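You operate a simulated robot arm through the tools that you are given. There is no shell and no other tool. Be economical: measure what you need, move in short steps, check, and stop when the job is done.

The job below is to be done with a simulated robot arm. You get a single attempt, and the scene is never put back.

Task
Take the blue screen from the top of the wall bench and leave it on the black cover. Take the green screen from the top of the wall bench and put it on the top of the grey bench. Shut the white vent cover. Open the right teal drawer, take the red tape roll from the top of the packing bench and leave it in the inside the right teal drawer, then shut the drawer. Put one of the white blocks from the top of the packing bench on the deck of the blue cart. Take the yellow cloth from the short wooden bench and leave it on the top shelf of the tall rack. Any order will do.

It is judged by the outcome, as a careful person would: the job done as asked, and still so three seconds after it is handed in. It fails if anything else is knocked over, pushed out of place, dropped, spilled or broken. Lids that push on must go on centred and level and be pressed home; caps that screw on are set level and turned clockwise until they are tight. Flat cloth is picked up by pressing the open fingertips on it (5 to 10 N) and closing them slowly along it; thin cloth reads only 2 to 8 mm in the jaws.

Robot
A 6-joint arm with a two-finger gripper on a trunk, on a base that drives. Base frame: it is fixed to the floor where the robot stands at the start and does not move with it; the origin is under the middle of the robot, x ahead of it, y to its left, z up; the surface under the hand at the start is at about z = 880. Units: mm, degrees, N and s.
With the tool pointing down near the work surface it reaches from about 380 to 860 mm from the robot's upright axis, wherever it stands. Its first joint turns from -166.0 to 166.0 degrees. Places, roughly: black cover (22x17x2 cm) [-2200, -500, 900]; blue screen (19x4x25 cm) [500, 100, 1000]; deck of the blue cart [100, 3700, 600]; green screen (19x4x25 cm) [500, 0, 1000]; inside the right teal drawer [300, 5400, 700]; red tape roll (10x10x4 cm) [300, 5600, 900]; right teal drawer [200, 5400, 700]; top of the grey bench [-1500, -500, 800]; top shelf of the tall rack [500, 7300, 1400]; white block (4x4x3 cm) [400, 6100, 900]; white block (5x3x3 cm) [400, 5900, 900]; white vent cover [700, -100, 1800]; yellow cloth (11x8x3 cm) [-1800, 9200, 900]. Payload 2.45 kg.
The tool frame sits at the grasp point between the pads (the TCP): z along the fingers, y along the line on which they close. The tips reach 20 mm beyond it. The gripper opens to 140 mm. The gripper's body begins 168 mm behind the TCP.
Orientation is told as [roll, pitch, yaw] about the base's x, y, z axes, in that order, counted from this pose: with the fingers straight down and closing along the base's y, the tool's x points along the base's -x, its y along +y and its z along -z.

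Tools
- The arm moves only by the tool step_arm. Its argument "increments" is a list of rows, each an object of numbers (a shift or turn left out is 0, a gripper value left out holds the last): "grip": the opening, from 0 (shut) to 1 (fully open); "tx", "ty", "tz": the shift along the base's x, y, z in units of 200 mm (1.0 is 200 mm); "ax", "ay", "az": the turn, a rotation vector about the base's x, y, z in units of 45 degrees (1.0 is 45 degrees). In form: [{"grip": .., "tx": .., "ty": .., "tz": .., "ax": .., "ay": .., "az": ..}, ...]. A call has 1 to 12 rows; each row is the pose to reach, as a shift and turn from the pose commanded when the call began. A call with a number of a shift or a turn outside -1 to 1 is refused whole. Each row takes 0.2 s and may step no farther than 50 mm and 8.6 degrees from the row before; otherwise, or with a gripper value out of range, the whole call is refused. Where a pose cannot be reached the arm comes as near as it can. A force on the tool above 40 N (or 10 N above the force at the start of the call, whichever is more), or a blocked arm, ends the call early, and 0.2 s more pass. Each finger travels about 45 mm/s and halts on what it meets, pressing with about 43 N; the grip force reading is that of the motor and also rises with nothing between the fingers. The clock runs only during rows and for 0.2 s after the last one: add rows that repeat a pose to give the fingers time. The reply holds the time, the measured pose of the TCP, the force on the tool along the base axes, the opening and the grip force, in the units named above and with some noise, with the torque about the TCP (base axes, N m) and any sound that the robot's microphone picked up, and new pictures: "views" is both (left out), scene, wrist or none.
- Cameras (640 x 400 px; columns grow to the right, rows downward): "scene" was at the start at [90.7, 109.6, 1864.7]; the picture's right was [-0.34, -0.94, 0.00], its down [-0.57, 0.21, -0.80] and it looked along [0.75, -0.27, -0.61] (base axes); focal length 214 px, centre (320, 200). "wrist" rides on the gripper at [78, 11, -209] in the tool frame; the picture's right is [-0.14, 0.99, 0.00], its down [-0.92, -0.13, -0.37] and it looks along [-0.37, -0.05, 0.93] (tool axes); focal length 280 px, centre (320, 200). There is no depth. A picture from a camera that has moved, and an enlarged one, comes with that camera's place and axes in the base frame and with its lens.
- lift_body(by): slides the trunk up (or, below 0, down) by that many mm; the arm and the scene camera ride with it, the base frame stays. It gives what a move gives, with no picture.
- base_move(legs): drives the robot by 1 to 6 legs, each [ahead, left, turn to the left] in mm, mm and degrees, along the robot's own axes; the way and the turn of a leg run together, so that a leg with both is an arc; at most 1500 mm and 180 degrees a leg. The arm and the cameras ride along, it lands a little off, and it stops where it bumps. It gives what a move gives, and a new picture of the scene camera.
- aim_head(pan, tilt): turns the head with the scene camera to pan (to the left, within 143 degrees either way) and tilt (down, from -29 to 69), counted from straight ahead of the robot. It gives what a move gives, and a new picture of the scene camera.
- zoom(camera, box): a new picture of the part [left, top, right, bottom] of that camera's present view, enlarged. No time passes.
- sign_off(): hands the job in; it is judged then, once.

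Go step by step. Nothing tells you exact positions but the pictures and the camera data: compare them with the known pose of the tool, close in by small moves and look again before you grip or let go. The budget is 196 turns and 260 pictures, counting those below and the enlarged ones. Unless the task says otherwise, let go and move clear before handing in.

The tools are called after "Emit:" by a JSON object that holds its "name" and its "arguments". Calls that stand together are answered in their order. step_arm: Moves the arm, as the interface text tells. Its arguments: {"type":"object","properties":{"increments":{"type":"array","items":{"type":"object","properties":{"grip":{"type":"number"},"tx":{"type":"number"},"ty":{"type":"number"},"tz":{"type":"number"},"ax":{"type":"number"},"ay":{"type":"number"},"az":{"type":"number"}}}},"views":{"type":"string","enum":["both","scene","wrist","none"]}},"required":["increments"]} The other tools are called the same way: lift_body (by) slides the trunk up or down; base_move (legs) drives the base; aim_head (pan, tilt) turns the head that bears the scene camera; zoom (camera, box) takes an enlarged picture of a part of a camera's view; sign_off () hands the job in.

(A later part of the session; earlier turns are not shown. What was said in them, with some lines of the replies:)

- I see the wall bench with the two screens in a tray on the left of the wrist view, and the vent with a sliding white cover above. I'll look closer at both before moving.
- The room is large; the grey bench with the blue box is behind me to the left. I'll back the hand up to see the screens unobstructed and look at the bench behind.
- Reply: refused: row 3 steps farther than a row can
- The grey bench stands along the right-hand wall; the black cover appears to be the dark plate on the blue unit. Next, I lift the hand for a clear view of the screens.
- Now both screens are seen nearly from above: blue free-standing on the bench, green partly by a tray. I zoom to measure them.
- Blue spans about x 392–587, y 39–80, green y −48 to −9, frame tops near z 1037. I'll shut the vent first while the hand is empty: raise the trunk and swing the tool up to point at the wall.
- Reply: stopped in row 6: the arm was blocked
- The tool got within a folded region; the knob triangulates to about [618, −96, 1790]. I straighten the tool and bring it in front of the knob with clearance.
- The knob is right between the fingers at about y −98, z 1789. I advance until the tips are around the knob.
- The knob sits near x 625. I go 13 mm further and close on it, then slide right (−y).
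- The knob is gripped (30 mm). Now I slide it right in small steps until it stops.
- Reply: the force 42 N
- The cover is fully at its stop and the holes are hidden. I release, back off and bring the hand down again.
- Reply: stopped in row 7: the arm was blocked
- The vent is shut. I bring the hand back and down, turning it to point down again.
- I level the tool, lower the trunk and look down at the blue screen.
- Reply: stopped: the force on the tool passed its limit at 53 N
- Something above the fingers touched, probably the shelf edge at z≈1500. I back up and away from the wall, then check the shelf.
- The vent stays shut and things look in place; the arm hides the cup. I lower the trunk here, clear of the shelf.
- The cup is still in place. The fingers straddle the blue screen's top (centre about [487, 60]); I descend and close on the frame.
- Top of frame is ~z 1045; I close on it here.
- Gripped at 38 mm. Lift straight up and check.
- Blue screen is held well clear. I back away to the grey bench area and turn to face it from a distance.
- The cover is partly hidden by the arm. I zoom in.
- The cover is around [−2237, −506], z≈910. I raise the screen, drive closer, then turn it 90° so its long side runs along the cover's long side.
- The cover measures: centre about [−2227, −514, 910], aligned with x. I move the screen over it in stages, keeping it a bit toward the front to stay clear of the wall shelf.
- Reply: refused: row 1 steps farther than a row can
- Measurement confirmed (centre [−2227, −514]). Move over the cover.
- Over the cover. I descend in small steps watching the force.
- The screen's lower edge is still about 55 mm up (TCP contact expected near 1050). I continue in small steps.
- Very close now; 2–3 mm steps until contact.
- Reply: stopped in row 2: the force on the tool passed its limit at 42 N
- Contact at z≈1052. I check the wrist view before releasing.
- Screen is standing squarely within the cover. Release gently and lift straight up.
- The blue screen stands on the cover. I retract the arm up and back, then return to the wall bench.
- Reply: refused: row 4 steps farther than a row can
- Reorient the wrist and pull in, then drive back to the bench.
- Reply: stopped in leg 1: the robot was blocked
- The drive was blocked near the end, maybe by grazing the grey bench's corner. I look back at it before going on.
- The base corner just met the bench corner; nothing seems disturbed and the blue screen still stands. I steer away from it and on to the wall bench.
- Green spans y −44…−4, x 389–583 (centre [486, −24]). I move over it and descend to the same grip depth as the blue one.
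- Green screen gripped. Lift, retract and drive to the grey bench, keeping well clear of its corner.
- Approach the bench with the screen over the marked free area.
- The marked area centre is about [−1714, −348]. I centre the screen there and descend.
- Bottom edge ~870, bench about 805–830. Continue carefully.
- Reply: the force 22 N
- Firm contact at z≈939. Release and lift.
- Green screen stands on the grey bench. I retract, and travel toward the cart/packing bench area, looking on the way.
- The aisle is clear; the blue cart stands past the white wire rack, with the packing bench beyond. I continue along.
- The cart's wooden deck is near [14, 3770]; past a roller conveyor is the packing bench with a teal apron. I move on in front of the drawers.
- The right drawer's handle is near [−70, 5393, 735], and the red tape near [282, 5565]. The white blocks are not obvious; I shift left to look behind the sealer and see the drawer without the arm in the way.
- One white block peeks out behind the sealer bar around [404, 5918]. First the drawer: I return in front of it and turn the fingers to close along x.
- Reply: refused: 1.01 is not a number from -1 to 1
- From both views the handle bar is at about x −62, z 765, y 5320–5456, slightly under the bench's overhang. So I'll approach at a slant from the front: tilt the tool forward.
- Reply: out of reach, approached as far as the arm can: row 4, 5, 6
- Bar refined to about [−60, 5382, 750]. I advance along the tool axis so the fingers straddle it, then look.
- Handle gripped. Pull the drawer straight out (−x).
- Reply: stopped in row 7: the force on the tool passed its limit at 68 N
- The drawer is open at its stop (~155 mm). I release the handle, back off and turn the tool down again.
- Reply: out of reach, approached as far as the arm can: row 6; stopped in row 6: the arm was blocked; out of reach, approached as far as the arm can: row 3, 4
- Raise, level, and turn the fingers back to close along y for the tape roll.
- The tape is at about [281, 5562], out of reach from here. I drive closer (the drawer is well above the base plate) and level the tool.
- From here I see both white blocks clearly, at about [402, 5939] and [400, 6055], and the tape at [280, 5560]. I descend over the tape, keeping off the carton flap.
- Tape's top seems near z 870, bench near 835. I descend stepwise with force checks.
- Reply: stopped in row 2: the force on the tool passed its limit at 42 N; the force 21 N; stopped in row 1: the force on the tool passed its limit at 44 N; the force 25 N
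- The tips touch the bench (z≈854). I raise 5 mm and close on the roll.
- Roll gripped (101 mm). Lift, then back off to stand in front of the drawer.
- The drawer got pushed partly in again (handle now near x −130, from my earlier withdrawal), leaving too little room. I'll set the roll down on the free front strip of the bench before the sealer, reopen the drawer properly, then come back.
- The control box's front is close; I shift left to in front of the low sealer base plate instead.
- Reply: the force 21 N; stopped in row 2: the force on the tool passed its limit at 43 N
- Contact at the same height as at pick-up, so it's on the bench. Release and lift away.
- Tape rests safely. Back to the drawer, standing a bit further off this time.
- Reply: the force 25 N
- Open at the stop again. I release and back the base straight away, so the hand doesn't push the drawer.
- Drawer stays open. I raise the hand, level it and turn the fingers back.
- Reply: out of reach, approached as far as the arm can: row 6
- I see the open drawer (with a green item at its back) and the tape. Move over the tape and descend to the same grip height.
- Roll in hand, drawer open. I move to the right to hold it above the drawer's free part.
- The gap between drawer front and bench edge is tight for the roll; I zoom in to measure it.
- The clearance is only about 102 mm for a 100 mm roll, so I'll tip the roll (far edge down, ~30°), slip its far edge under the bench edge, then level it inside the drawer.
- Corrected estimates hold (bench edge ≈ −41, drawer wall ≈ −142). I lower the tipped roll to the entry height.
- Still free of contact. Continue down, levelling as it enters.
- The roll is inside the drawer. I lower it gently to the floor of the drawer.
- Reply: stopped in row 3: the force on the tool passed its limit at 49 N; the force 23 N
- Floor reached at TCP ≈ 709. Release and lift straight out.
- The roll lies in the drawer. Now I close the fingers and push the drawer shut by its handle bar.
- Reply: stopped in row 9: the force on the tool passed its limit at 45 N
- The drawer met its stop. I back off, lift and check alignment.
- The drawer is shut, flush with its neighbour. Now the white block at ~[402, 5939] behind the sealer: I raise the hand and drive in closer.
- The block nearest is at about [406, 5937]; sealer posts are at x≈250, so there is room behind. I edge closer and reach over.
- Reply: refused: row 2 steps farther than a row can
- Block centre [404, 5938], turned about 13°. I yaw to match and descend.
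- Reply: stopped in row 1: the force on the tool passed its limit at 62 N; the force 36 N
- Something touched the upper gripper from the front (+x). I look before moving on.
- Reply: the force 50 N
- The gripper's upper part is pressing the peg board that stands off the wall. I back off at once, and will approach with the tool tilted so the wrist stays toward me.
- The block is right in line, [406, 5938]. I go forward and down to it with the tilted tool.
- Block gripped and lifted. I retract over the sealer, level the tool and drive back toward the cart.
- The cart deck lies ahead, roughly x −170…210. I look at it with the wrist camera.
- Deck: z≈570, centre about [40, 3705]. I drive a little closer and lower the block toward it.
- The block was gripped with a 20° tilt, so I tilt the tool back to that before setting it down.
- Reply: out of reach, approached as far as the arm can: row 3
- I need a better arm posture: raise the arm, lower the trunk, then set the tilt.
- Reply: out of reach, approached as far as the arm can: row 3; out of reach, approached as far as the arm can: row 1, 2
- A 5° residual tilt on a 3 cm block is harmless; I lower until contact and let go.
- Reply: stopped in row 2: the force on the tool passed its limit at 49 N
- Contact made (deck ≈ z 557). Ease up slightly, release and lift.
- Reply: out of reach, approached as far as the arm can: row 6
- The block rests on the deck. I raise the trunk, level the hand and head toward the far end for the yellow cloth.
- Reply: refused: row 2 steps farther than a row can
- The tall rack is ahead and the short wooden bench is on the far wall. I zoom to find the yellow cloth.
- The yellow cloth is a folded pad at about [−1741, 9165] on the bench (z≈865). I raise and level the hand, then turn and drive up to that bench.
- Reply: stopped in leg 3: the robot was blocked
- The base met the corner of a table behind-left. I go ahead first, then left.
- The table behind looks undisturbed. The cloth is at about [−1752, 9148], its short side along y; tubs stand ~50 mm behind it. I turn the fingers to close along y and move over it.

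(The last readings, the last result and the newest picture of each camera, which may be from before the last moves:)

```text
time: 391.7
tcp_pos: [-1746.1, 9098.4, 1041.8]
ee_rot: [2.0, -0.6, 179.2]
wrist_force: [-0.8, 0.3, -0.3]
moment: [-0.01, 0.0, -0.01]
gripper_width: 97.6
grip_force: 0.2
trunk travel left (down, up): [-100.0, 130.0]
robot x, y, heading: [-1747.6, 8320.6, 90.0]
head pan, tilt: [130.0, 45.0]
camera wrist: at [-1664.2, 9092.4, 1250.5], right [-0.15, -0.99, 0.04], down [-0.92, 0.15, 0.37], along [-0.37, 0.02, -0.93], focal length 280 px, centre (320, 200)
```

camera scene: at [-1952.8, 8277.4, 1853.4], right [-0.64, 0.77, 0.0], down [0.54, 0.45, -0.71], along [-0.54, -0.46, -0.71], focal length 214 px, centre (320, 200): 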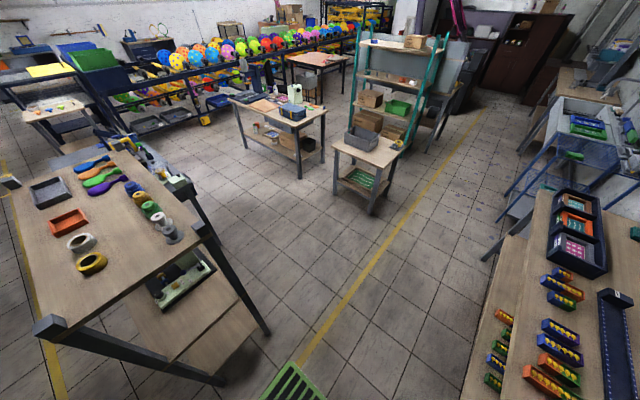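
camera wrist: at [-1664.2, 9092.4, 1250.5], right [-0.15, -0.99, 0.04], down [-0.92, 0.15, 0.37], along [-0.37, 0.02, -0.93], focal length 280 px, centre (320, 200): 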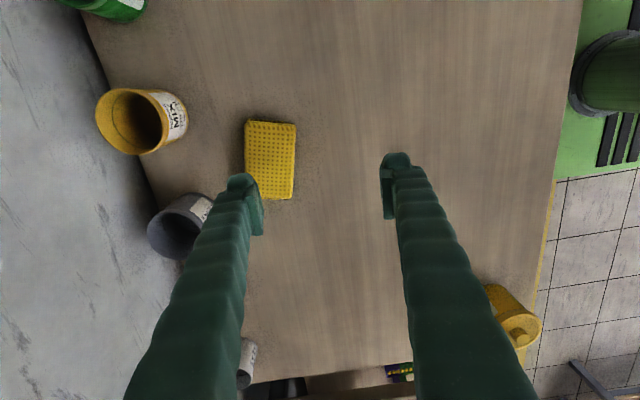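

Emit:
{"name": "step_arm", "arguments": {"increments": [{"ty": 0.15, "ax": 0.022}, {"ty": 0.28, "ax": 0.044, "grip": 0.63}, {"ty": 0.28, "ax": 0.044, "tz": -0.2}, {"ty": 0.28, "ax": 0.044, "tz": -0.4}, {"ty": 0.28, "ax": 0.044, "tz": -0.55}], "views": "wrist"}}

```text
time: 392.9
tcp_pos: [-1743.4, 9151.7, 932.5]
ee_rot: [0.0, -0.6, 179.2]
wrist_force: [-0.5, 0.3, -0.7]
moment: [-0.03, 0.02, -0.01]
gripper_width: 88.2
grip_force: 0.1
trunk travel left (down, up): [-100.0, 130.0]
robot x, y, heading: [-1751.1, 8318.2, 90.3]
head pan, tilt: [130.0, 45.0]
camera wrist: at [-1662.2, 9140.2, 1139.9], right [-0.15, -0.99, 0.0], down [-0.92, 0.14, 0.38], along [-0.37, 0.06, -0.93], focal length 280 px, centre (320, 200)
```

wrist: 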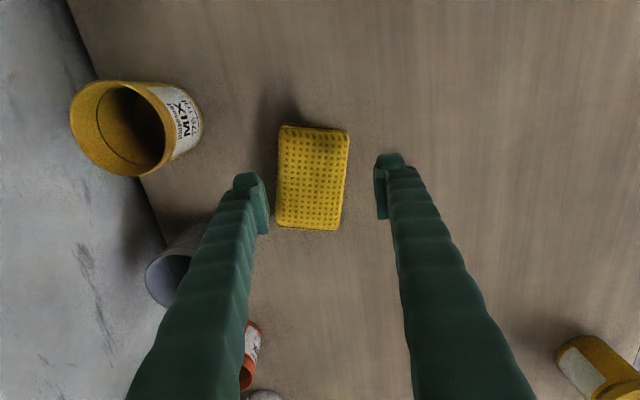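

Emit:
{"name": "step_arm", "arguments": {"increments": [{"ty": 0.02, "tz": -0.1}, {"ty": 0.02, "tz": -0.17}], "views": "none"}}

Emit:
{"name": "step_arm", "arguments": {"increments": [{"tz": -0.02}, {"tz": -0.04}, {"tz": -0.06}, {"tz": -0.08}], "views": "none"}}

```text
time: 393.5
tcp_pos: [-1745.5, 9155.3, 898.7]
ee_rot: [0.0, -0.5, 179.2]
wrist_force: [0.3, 0.1, -0.6]
moment: [-0.04, 0.0, 0.03]
gripper_width: 88.2
grip_force: 0.1
trunk travel left (down, up): [-100.0, 130.0]
robot x, y, heading: [-1746.0, 8318.5, 90.1]
head pan, tilt: [130.0, 45.0]
```

```text
time: 394.5
tcp_pos: [-1743.4, 9155.6, 882.3]
ee_rot: [0.0, -0.6, 179.2]
wrist_force: [0.2, 0.3, 0.4]
moment: [-0.03, -0.01, 0.0]
gripper_width: 88.5
grip_force: 0.1
trunk travel left (down, up): [-100.0, 130.0]
robot x, y, heading: [-1747.7, 8313.3, 89.9]
head pan, tilt: [130.0, 45.0]
```

Emit:
{"name": "step_arm", "arguments": {"increments": [{"tz": -0.02}, {"tz": -0.04}, {"tz": -0.06}, {"tz": -0.08}], "views": "wrist"}}

```text
time: 395.5
tcp_pos: [-1746.6, 9155.8, 867.2]
ee_rot: [0.0, -0.6, 179.2]
wrist_force: [1.0, 0.0, 3.6]
moment: [-0.04, -0.03, -0.06]
gripper_width: 88.7
grip_force: 0.0
trunk travel left (down, up): [-100.0, 130.0]
robot x, y, heading: [-1748.7, 8315.5, 90.0]
head pan, tilt: [130.0, 45.0]
camera wrist: at [-1664.1, 9144.4, 1074.9], right [-0.15, -0.99, 0.0], down [-0.92, 0.14, 0.38], along [-0.37, 0.06, -0.93], focal length 280 px, centre (320, 200)
```

wrist: 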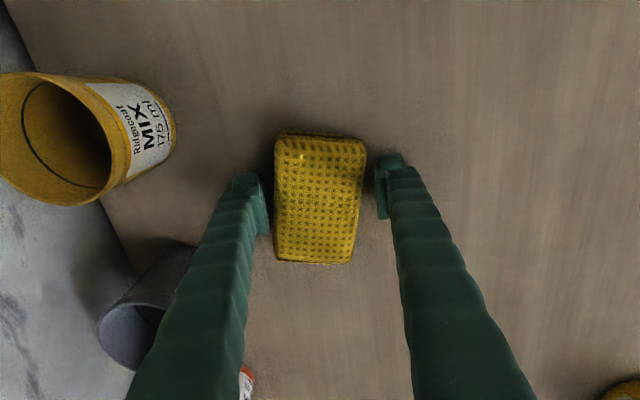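

At bench level. Close slowly on the folded cloth.

Emit:
{"name": "step_arm", "arguments": {"increments": [{"tz": 0.01, "grip": 0.58}, {"tz": 0.01, "grip": 0.54}, {"tz": 0.01, "grip": 0.5}, {"tz": 0.01, "grip": 0.46}, {"tz": 0.01, "grip": 0.42}, {"tz": 0.01, "grip": 0.38}, {"tz": 0.01, "grip": 0.35}, {"tz": 0.01, "grip": 0.35}], "views": "wrist"}}

```text
time: 397.3
tcp_pos: [-1744.6, 9156.2, 869.0]
ee_rot: [-0.1, -0.5, 179.2]
wrist_force: [-0.3, -0.2, 0.5]
moment: [0.01, 0.03, 0.03]
gripper_width: 74.9
grip_force: 42.8
trunk travel left (down, up): [-100.0, 130.0]
robot x, y, heading: [-1752.0, 8320.2, 90.0]
head pan, tilt: [130.0, 45.0]
camera wrist: at [-1664.1, 9145.3, 1076.2], right [-0.15, -0.99, 0.0], down [-0.92, 0.14, 0.38], along [-0.37, 0.06, -0.93], focal length 280 px, centre (320, 200)
```

wrist: 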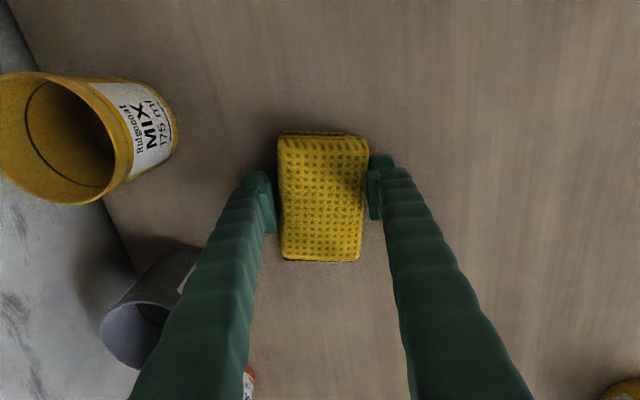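

Cloth gripped. Lift clear of the tubs and pull back over the bench.

Emit:
{"name": "step_arm", "arguments": {"increments": [{"tz": 0.15}, {"tz": 0.35}, {"tz": 0.55}, {"tz": 0.75}, {"tz": 0.95}, {"tz": 0.95, "ty": -0.25}, {"tz": 0.95, "ty": -0.5}, {"tz": 0.95, "ty": -0.75}, {"tz": 0.95, "ty": -1.0}], "views": "wrist"}}

Emit:
{"name": "base_move", "arguments": {"legs": [[-150, 0, 0], [0, -700, 0], [-150, 0, 0], [0, 0, -90]]}}

Emit:
{"name": "aim_head", "arguments": {"pan": 0, "tilt": 15}}

```text
time: 399.3
tcp_pos: [-1746.0, 8957.7, 1059.6]
ee_rot: [0.0, -0.6, 179.2]
wrist_force: [-0.8, 0.0, -0.3]
moment: [0.07, 0.0, 0.0]
gripper_width: 73.4
grip_force: 42.9
trunk travel left (down, up): [-100.0, 130.0]
robot x, y, heading: [-1752.1, 8320.9, 90.0]
head pan, tilt: [130.0, 45.0]
camera wrist: at [-1664.6, 8945.7, 1267.7], right [-0.15, -0.99, 0.0], down [-0.92, 0.14, 0.38], along [-0.37, 0.06, -0.93], focal length 280 px, centre (320, 200)
```

wrist: 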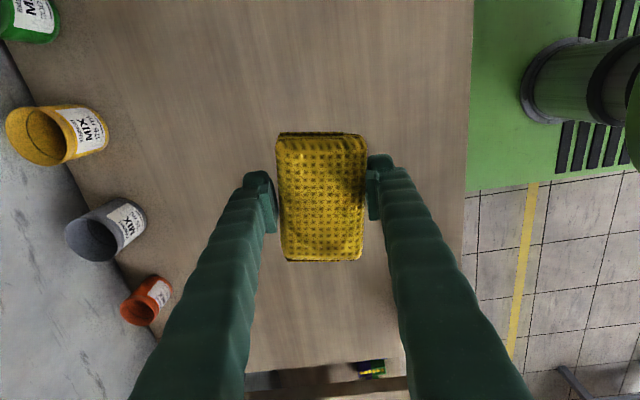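

```text
time: 411.7
tcp_pos: [-404.4, 8020.9, 1059.3]
ee_rot: [0.0, -0.6, 89.5]
wrist_force: [0.7, 0.6, 0.3]
moment: [0.02, 0.05, 0.0]
gripper_width: 68.7
grip_force: 43.1
trunk travel left (down, up): [-100.0, 130.0]
robot x, y, heading: [-1046.7, 8024.0, 0.1]
head pan, tilt: [130.0, 45.0]
camera scene: at [-1088.2, 8223.0, 1853.4], right [0.76, 0.65, 0.0], down [0.46, -0.54, -0.71], along [-0.46, 0.54, -0.71], focal length 214 px, centre (320, 200)
```

scene: 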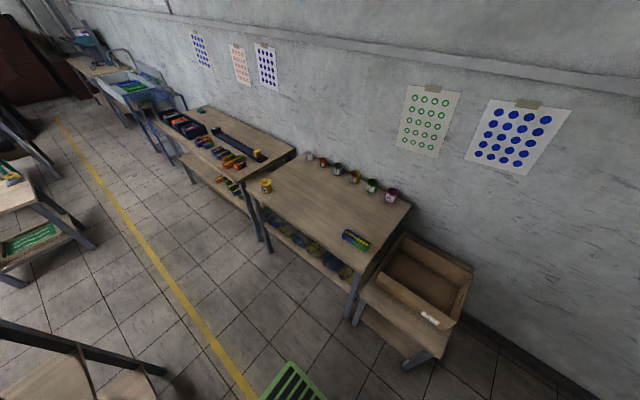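

```text
time: 413.8
tcp_pos: [-403.2, 8018.8, 1060.2]
ee_rot: [0.0, -0.6, 89.5]
wrist_force: [-0.7, -0.5, 0.6]
moment: [-0.02, 0.0, -0.01]
gripper_width: 68.6
grip_force: 42.8
trunk travel left (down, up): [-100.0, 130.0]
robot x, y, heading: [-1046.6, 8021.7, 0.2]
head pan, tilt: [0.0, 15.0]
camera scene: at [-942.2, 8161.5, 1900.1], right [0.0, -1.0, 0.0], down [-0.26, 0.0, -0.97], along [0.97, 0.0, -0.26], focal length 214 px, centre (320, 200)
```

scene: 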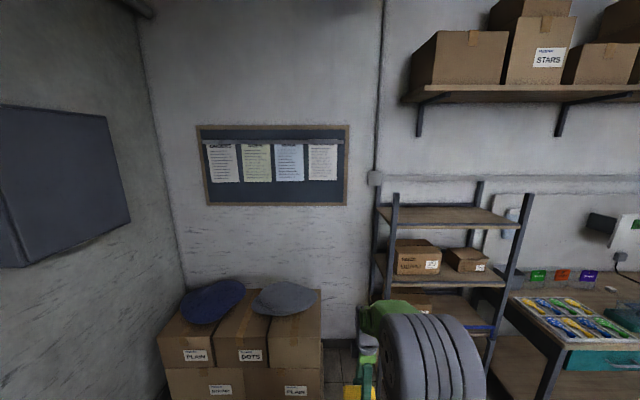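

Top shelf front edge is at about x 275, z 1400, y 6915–7705. I raise the trunk and arm here before driving up to the rack.

Emit:
{"name": "lift_body", "arguments": {"by": 130}}

Emit:
{"name": "step_arm", "arguments": {"increments": [{"tz": 0.2, "tx": -0.12}, {"tz": 0.4, "tx": -0.25}, {"tz": 0.6, "tx": -0.37}, {"tz": 0.8, "tx": -0.5}, {"tz": 1.0, "tx": -0.6}], "views": "none"}}

Emit:
{"name": "step_arm", "arguments": {"increments": [{"tz": 0.2}, {"tz": 0.4}, {"tz": 0.5}], "views": "wrist"}}

```text
time: 415.4
tcp_pos: [-403.0, 8021.4, 1188.0]
ee_rot: [-0.1, -0.6, 89.6]
wrist_force: [0.3, -0.1, 0.6]
moment: [-0.03, 0.02, 0.01]
gripper_width: 68.8
grip_force: 43.0
trunk travel left (down, up): [-230.0, 0.0]
robot x, y, heading: [-1044.1, 8021.3, 0.3]
head pan, tilt: [0.0, 15.0]
```

```text
time: 416.6
tcp_pos: [-525.3, 8017.1, 1390.2]
ee_rot: [-0.1, -0.5, 89.6]
wrist_force: [0.2, 0.6, -1.3]
moment: [-0.02, -0.07, -0.02]
gripper_width: 68.7
grip_force: 42.7
trunk travel left (down, up): [-230.0, 0.0]
robot x, y, heading: [-1043.4, 8021.3, 0.1]
head pan, tilt: [0.0, 15.0]
```

```text
time: 417.4
tcp_pos: [-524.0, 8019.2, 1490.7]
ee_rot: [0.0, -0.7, 89.5]
wrist_force: [0.2, -0.6, 0.1]
moment: [-0.01, -0.03, 0.02]
gripper_width: 68.6
grip_force: 42.6
trunk travel left (down, up): [-230.0, 0.0]
robot x, y, heading: [-1045.2, 8020.1, 0.3]
head pan, tilt: [0.0, 15.0]
camera wrist: at [-535.1, 7938.3, 1698.5], right [-0.99, 0.15, 0.0], down [0.14, 0.92, 0.38], along [0.05, 0.37, -0.93], focal length 280 px, centre (320, 200)
```

wrist: 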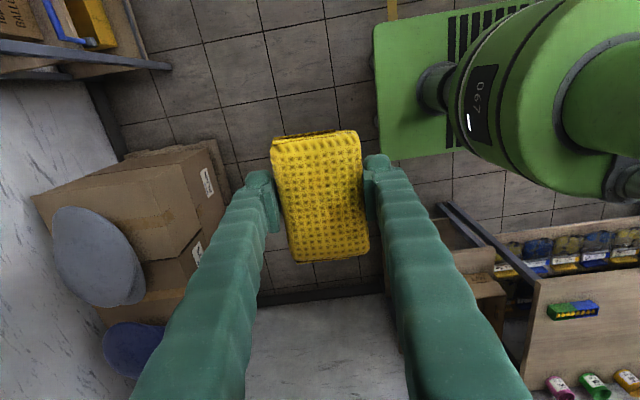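

Arm holds the cloth at z 1490. Drive in front of the rack, then approach.

Emit:
{"name": "base_move", "arguments": {"legs": [[0, -670, 0], [550, 0, 0]]}}

Emit:
{"name": "aim_head", "arguments": {"pan": 0, "tilt": 35}}

Emit:
{"name": "zoom", "arguments": {"camera": "wrist", "box": [0, 0, 640, 400]}}

```text
time: 426.5
tcp_pos: [31.6, 7343.9, 1490.3]
ee_rot: [0.0, -0.6, 89.5]
wrist_force: [-0.1, -0.3, -0.7]
moment: [-0.02, -0.01, -0.03]
gripper_width: 68.9
grip_force: 42.9
trunk travel left (down, up): [-230.0, 0.0]
robot x, y, heading: [-487.5, 7345.1, 0.1]
head pan, tilt: [0.0, 15.0]
camera scene: at [-386.3, 7488.2, 2030.1], right [0.0, -1.0, 0.0], down [-0.26, 0.0, -0.97], along [0.97, 0.0, -0.26], focal length 214 px, centre (320, 200)
```

scene: 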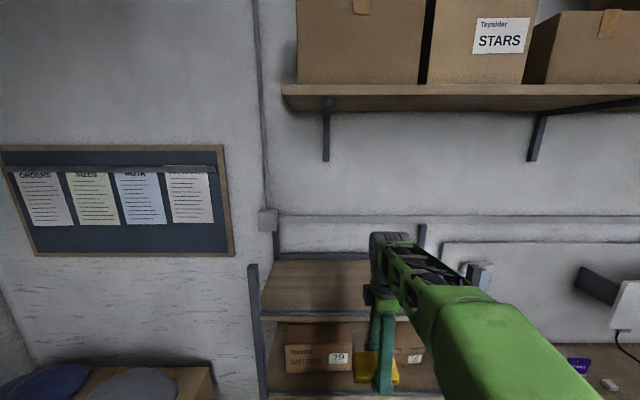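

```text
time: 427.4
tcp_pos: [30.9, 7343.2, 1490.9]
ee_rot: [0.0, -0.6, 89.4]
wrist_force: [-0.7, -0.8, -0.2]
moment: [-0.01, 0.0, 0.0]
gripper_width: 68.7
grip_force: 43.6
trunk travel left (down, up): [-230.0, 0.0]
robot x, y, heading: [-490.6, 7346.9, -0.0]
head pan, tilt: [0.0, 35.0]
camera scene: at [-392.4, 7488.2, 1998.2], right [0.0, -1.0, 0.0], down [-0.57, 0.0, -0.82], along [0.82, 0.0, -0.57], focal length 214 px, centre (320, 200)
```

scene: 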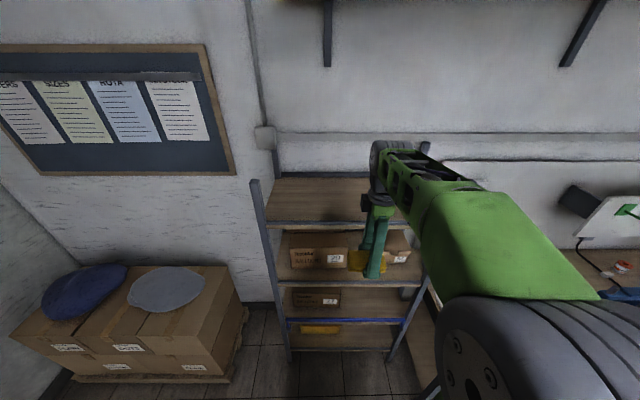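

```text
1.00 times, centred on (320, 200) of wrist (not enlarged: the box is as wide or as high as the picture)
camera zoom: at [20.3, 7264.1, 1697.8], right [-0.99, 0.15, 0.0], down [0.14, 0.92, 0.38], along [0.06, 0.37, -0.93], focal length 280 px, centre (320, 200)
```

zoom: 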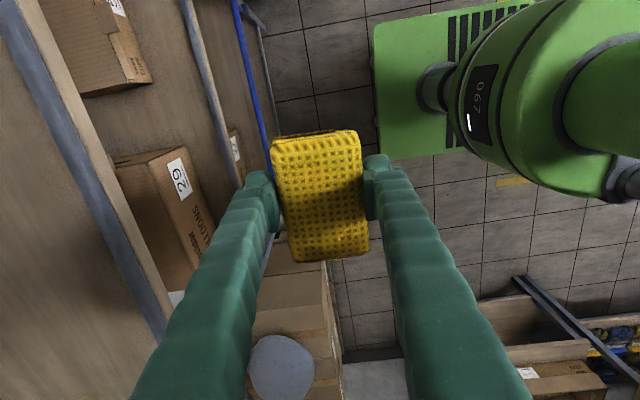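

Shelf surface ≈ z 1380–1400, front edge ≈ x 300; cloth is well above. Advance.

Emit:
{"name": "base_move", "arguments": {"legs": [[340, 0, 0]]}}

Emit:
{"name": "zoom", "arguments": {"camera": "wrist", "box": [0, 0, 640, 400]}}

```text
time: 429.6
tcp_pos: [369.7, 7342.0, 1490.2]
ee_rot: [0.0, -0.6, 89.1]
wrist_force: [0.2, 0.1, -0.6]
moment: [-0.01, 0.05, 0.0]
gripper_width: 68.7
grip_force: 43.4
trunk travel left (down, up): [-230.0, 0.0]
robot x, y, heading: [-153.5, 7348.9, -0.0]
head pan, tilt: [0.0, 35.0]
camera scene: at [-52.7, 7487.8, 1998.1], right [0.0, -1.0, 0.0], down [-0.57, 0.0, -0.82], along [0.82, 0.0, -0.57], focal length 214 px, centre (320, 200)
```

scene: 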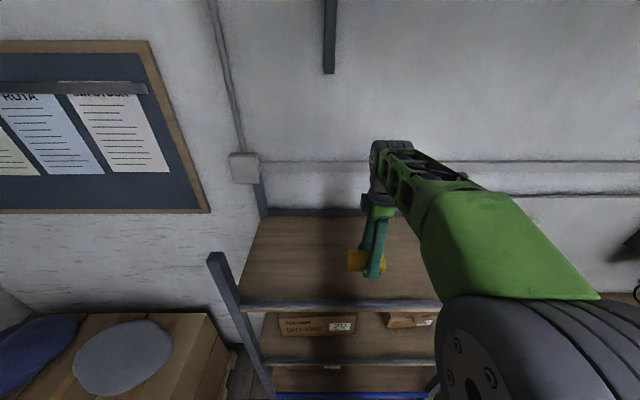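

```text
1.00 times, centred on (320, 200) of wrist (not enlarged: the box is as wide or as high as the picture)
camera zoom: at [358.9, 7261.9, 1697.5], right [-0.99, 0.15, 0.0], down [0.14, 0.91, 0.38], along [0.06, 0.37, -0.93], focal length 280 px, centre (320, 200)
```

zoom: 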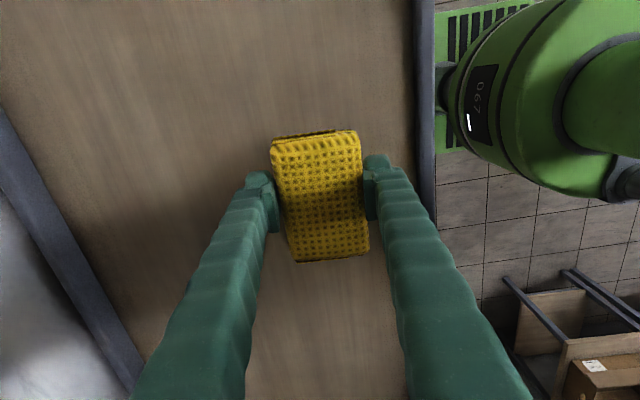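

Over the shelf. I move a little further in and lower in steps.

Emit:
{"name": "step_arm", "arguments": {"increments": [{"tx": 0.2}, {"tx": 0.2, "tz": -0.1}, {"tx": 0.2, "tz": -0.2}, {"tx": 0.2, "tz": -0.25}], "views": "none"}}

Emit:
{"name": "step_arm", "arguments": {"increments": [{"tz": -0.03}, {"tz": -0.06}, {"tz": -0.09}], "views": "wrist"}}

```text
time: 430.6
tcp_pos: [408.5, 7342.9, 1441.3]
ee_rot: [-0.1, -0.5, 89.1]
wrist_force: [-0.7, 0.0, -1.0]
moment: [0.0, -0.03, -0.01]
gripper_width: 68.5
grip_force: 42.6
trunk travel left (down, up): [-230.0, 0.0]
robot x, y, heading: [-152.8, 7346.0, 0.1]
head pan, tilt: [0.0, 35.0]
```

```text
time: 431.1
tcp_pos: [411.2, 7341.4, 1439.9]
ee_rot: [-0.5, -0.6, 89.2]
wrist_force: [-5.2, 1.1, 16.3]
moment: [-0.46, 0.49, -0.29]
gripper_width: 68.7
grip_force: 42.8
trunk travel left (down, up): [-230.0, 0.0]
robot x, y, heading: [-151.5, 7351.0, -0.2]
head pan, tilt: [0.0, 35.0]
stopped in row 2: the force on the tool passed its limit at 47 N (the readings are from after the stop); the commanded pose is now the measured one
camera wrist: at [396.7, 7263.4, 1647.7], right [-0.99, 0.15, -0.01], down [0.14, 0.92, 0.38], along [0.07, 0.37, -0.93], focal length 280 px, centre (320, 200)
```

wrist: 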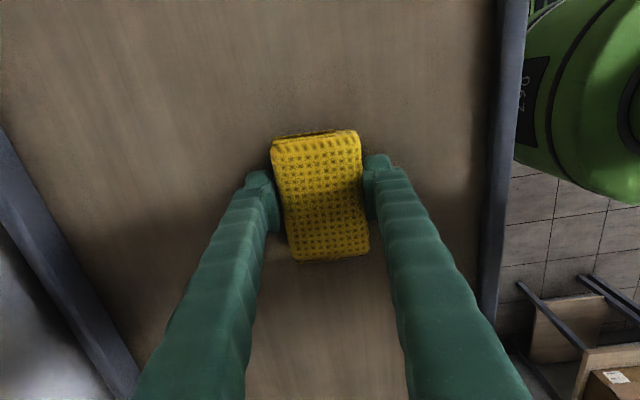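

Shelf contact at z≈1419. Ease up 2 mm, open, and lift straight up.

Emit:
{"name": "step_arm", "arguments": {"increments": [{"tz": 0.01}, {"tz": 0.01, "grip": 0.55}, {"tz": 0.01, "grip": 0.62}, {"tz": 0.01, "grip": 0.7}, {"tz": 0.01, "grip": 0.75}, {"tz": 0.01, "grip": 0.75}, {"tz": 0.15}, {"tz": 0.35}, {"tz": 0.45}], "views": "wrist"}}

```text
time: 433.1
tcp_pos: [411.6, 7342.3, 1528.8]
ee_rot: [-0.5, -0.6, 89.2]
wrist_force: [0.7, 0.5, -0.1]
moment: [-0.04, 0.01, 0.01]
gripper_width: 105.0
grip_force: 0.1
trunk travel left (down, up): [-230.0, 0.0]
robot x, y, heading: [-153.0, 7350.8, 0.0]
head pan, tilt: [0.0, 35.0]
camera wrist: at [398.5, 7262.8, 1736.1], right [-0.99, 0.15, -0.01], down [0.14, 0.92, 0.38], along [0.06, 0.37, -0.93], focal length 280 px, centre (320, 200)
```

wrist: 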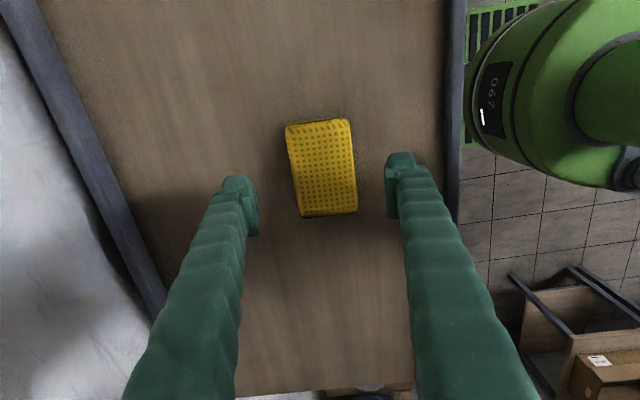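

The cloth lies on the top shelf. I back away and take a last look around.

Emit:
{"name": "base_move", "arguments": {"legs": [[-500, 0, 0]]}}

Emit:
{"name": "aim_head", "arguments": {"pan": -35, "tilt": 35}}

```text
time: 436.0
tcp_pos: [-84.5, 7345.3, 1528.8]
ee_rot: [-0.6, -0.6, 89.5]
wrist_force: [-0.4, -0.3, 0.4]
moment: [-0.01, -0.05, 0.02]
gripper_width: 105.0
grip_force: 0.1
trunk travel left (down, up): [-230.0, 0.0]
robot x, y, heading: [-643.9, 7344.6, 0.1]
head pan, tilt: [0.0, 35.0]
camera scene: at [-551.2, 7488.2, 1998.2], right [0.0, -1.0, 0.0], down [-0.57, 0.0, -0.82], along [0.82, 0.0, -0.57], focal length 214 px, centre (320, 200)
```

scene: 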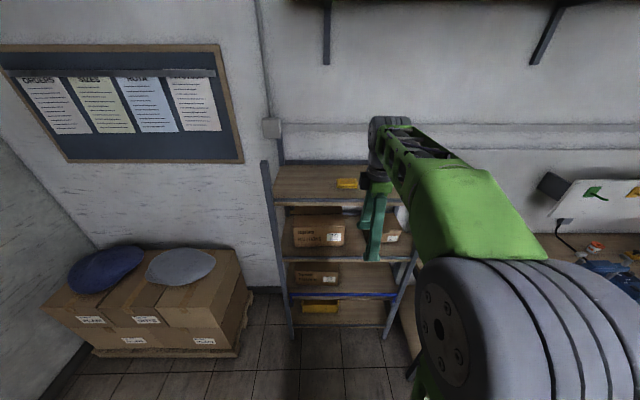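

```text
time: 437.0
tcp_pos: [-84.4, 7345.3, 1528.4]
ee_rot: [-0.5, -0.5, 89.3]
wrist_force: [-0.8, -0.7, 0.7]
moment: [-0.01, 0.02, 0.03]
gripper_width: 104.9
grip_force: 0.1
trunk travel left (down, up): [-230.0, 0.0]
robot x, y, heading: [-650.6, 7345.7, 0.1]
head pan, tilt: [-35.0, 35.0]
camera scene: at [-566.0, 7437.7, 1998.2], right [-0.57, -0.82, 0.0], down [-0.47, 0.33, -0.82], along [0.67, -0.47, -0.57], focal length 214 px, centre (320, 200)
```

scene: 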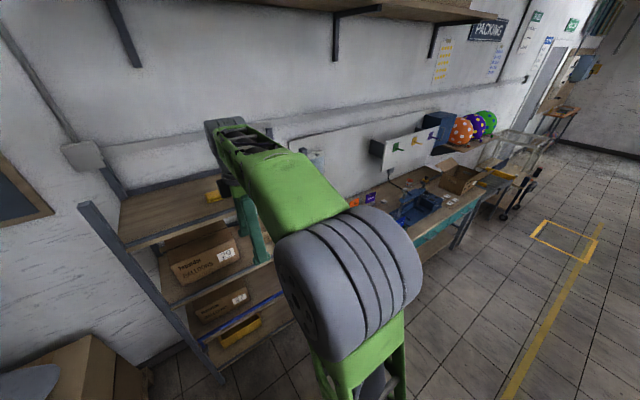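

The cloth is on the top shelf, the packing bench looks in order, and every item I placed was checked after release. I'm handing in.

Emit:
{"name": "sign_off", "arguments": {}}

```text
The job is handed in.
```

All six parts of the job are done and handed in; I saw each one in place after letting go.

- **Blue screen:** it stands upright on the black cover.
- **Green screen:** it stands upright on top of the grey bench.
- **White vent cover:** it is slid fully shut, with the holes hidden.
- **Red tape roll:** it is inside the right teal drawer, which is shut flush with its neighbour. The drawer got pushed partly closed the first time. I set the roll down on the packing bench while I reopened it.
- **White block:** the 5x3x3 cm block is on the deck of the blue cart.
- **Yellow cloth:** it is on the top shelf of the tall rack.

I bumped a few things along the way. The base met a corner of the grey bench and of a worktable. The gripper touched what was probably the small wall shelf, and it pressed the peg board over the packing bench. Nothing looked knocked over or moved in the pictures afterwards. I did not go back to recheck the wall bench or the grey bench before handing in.
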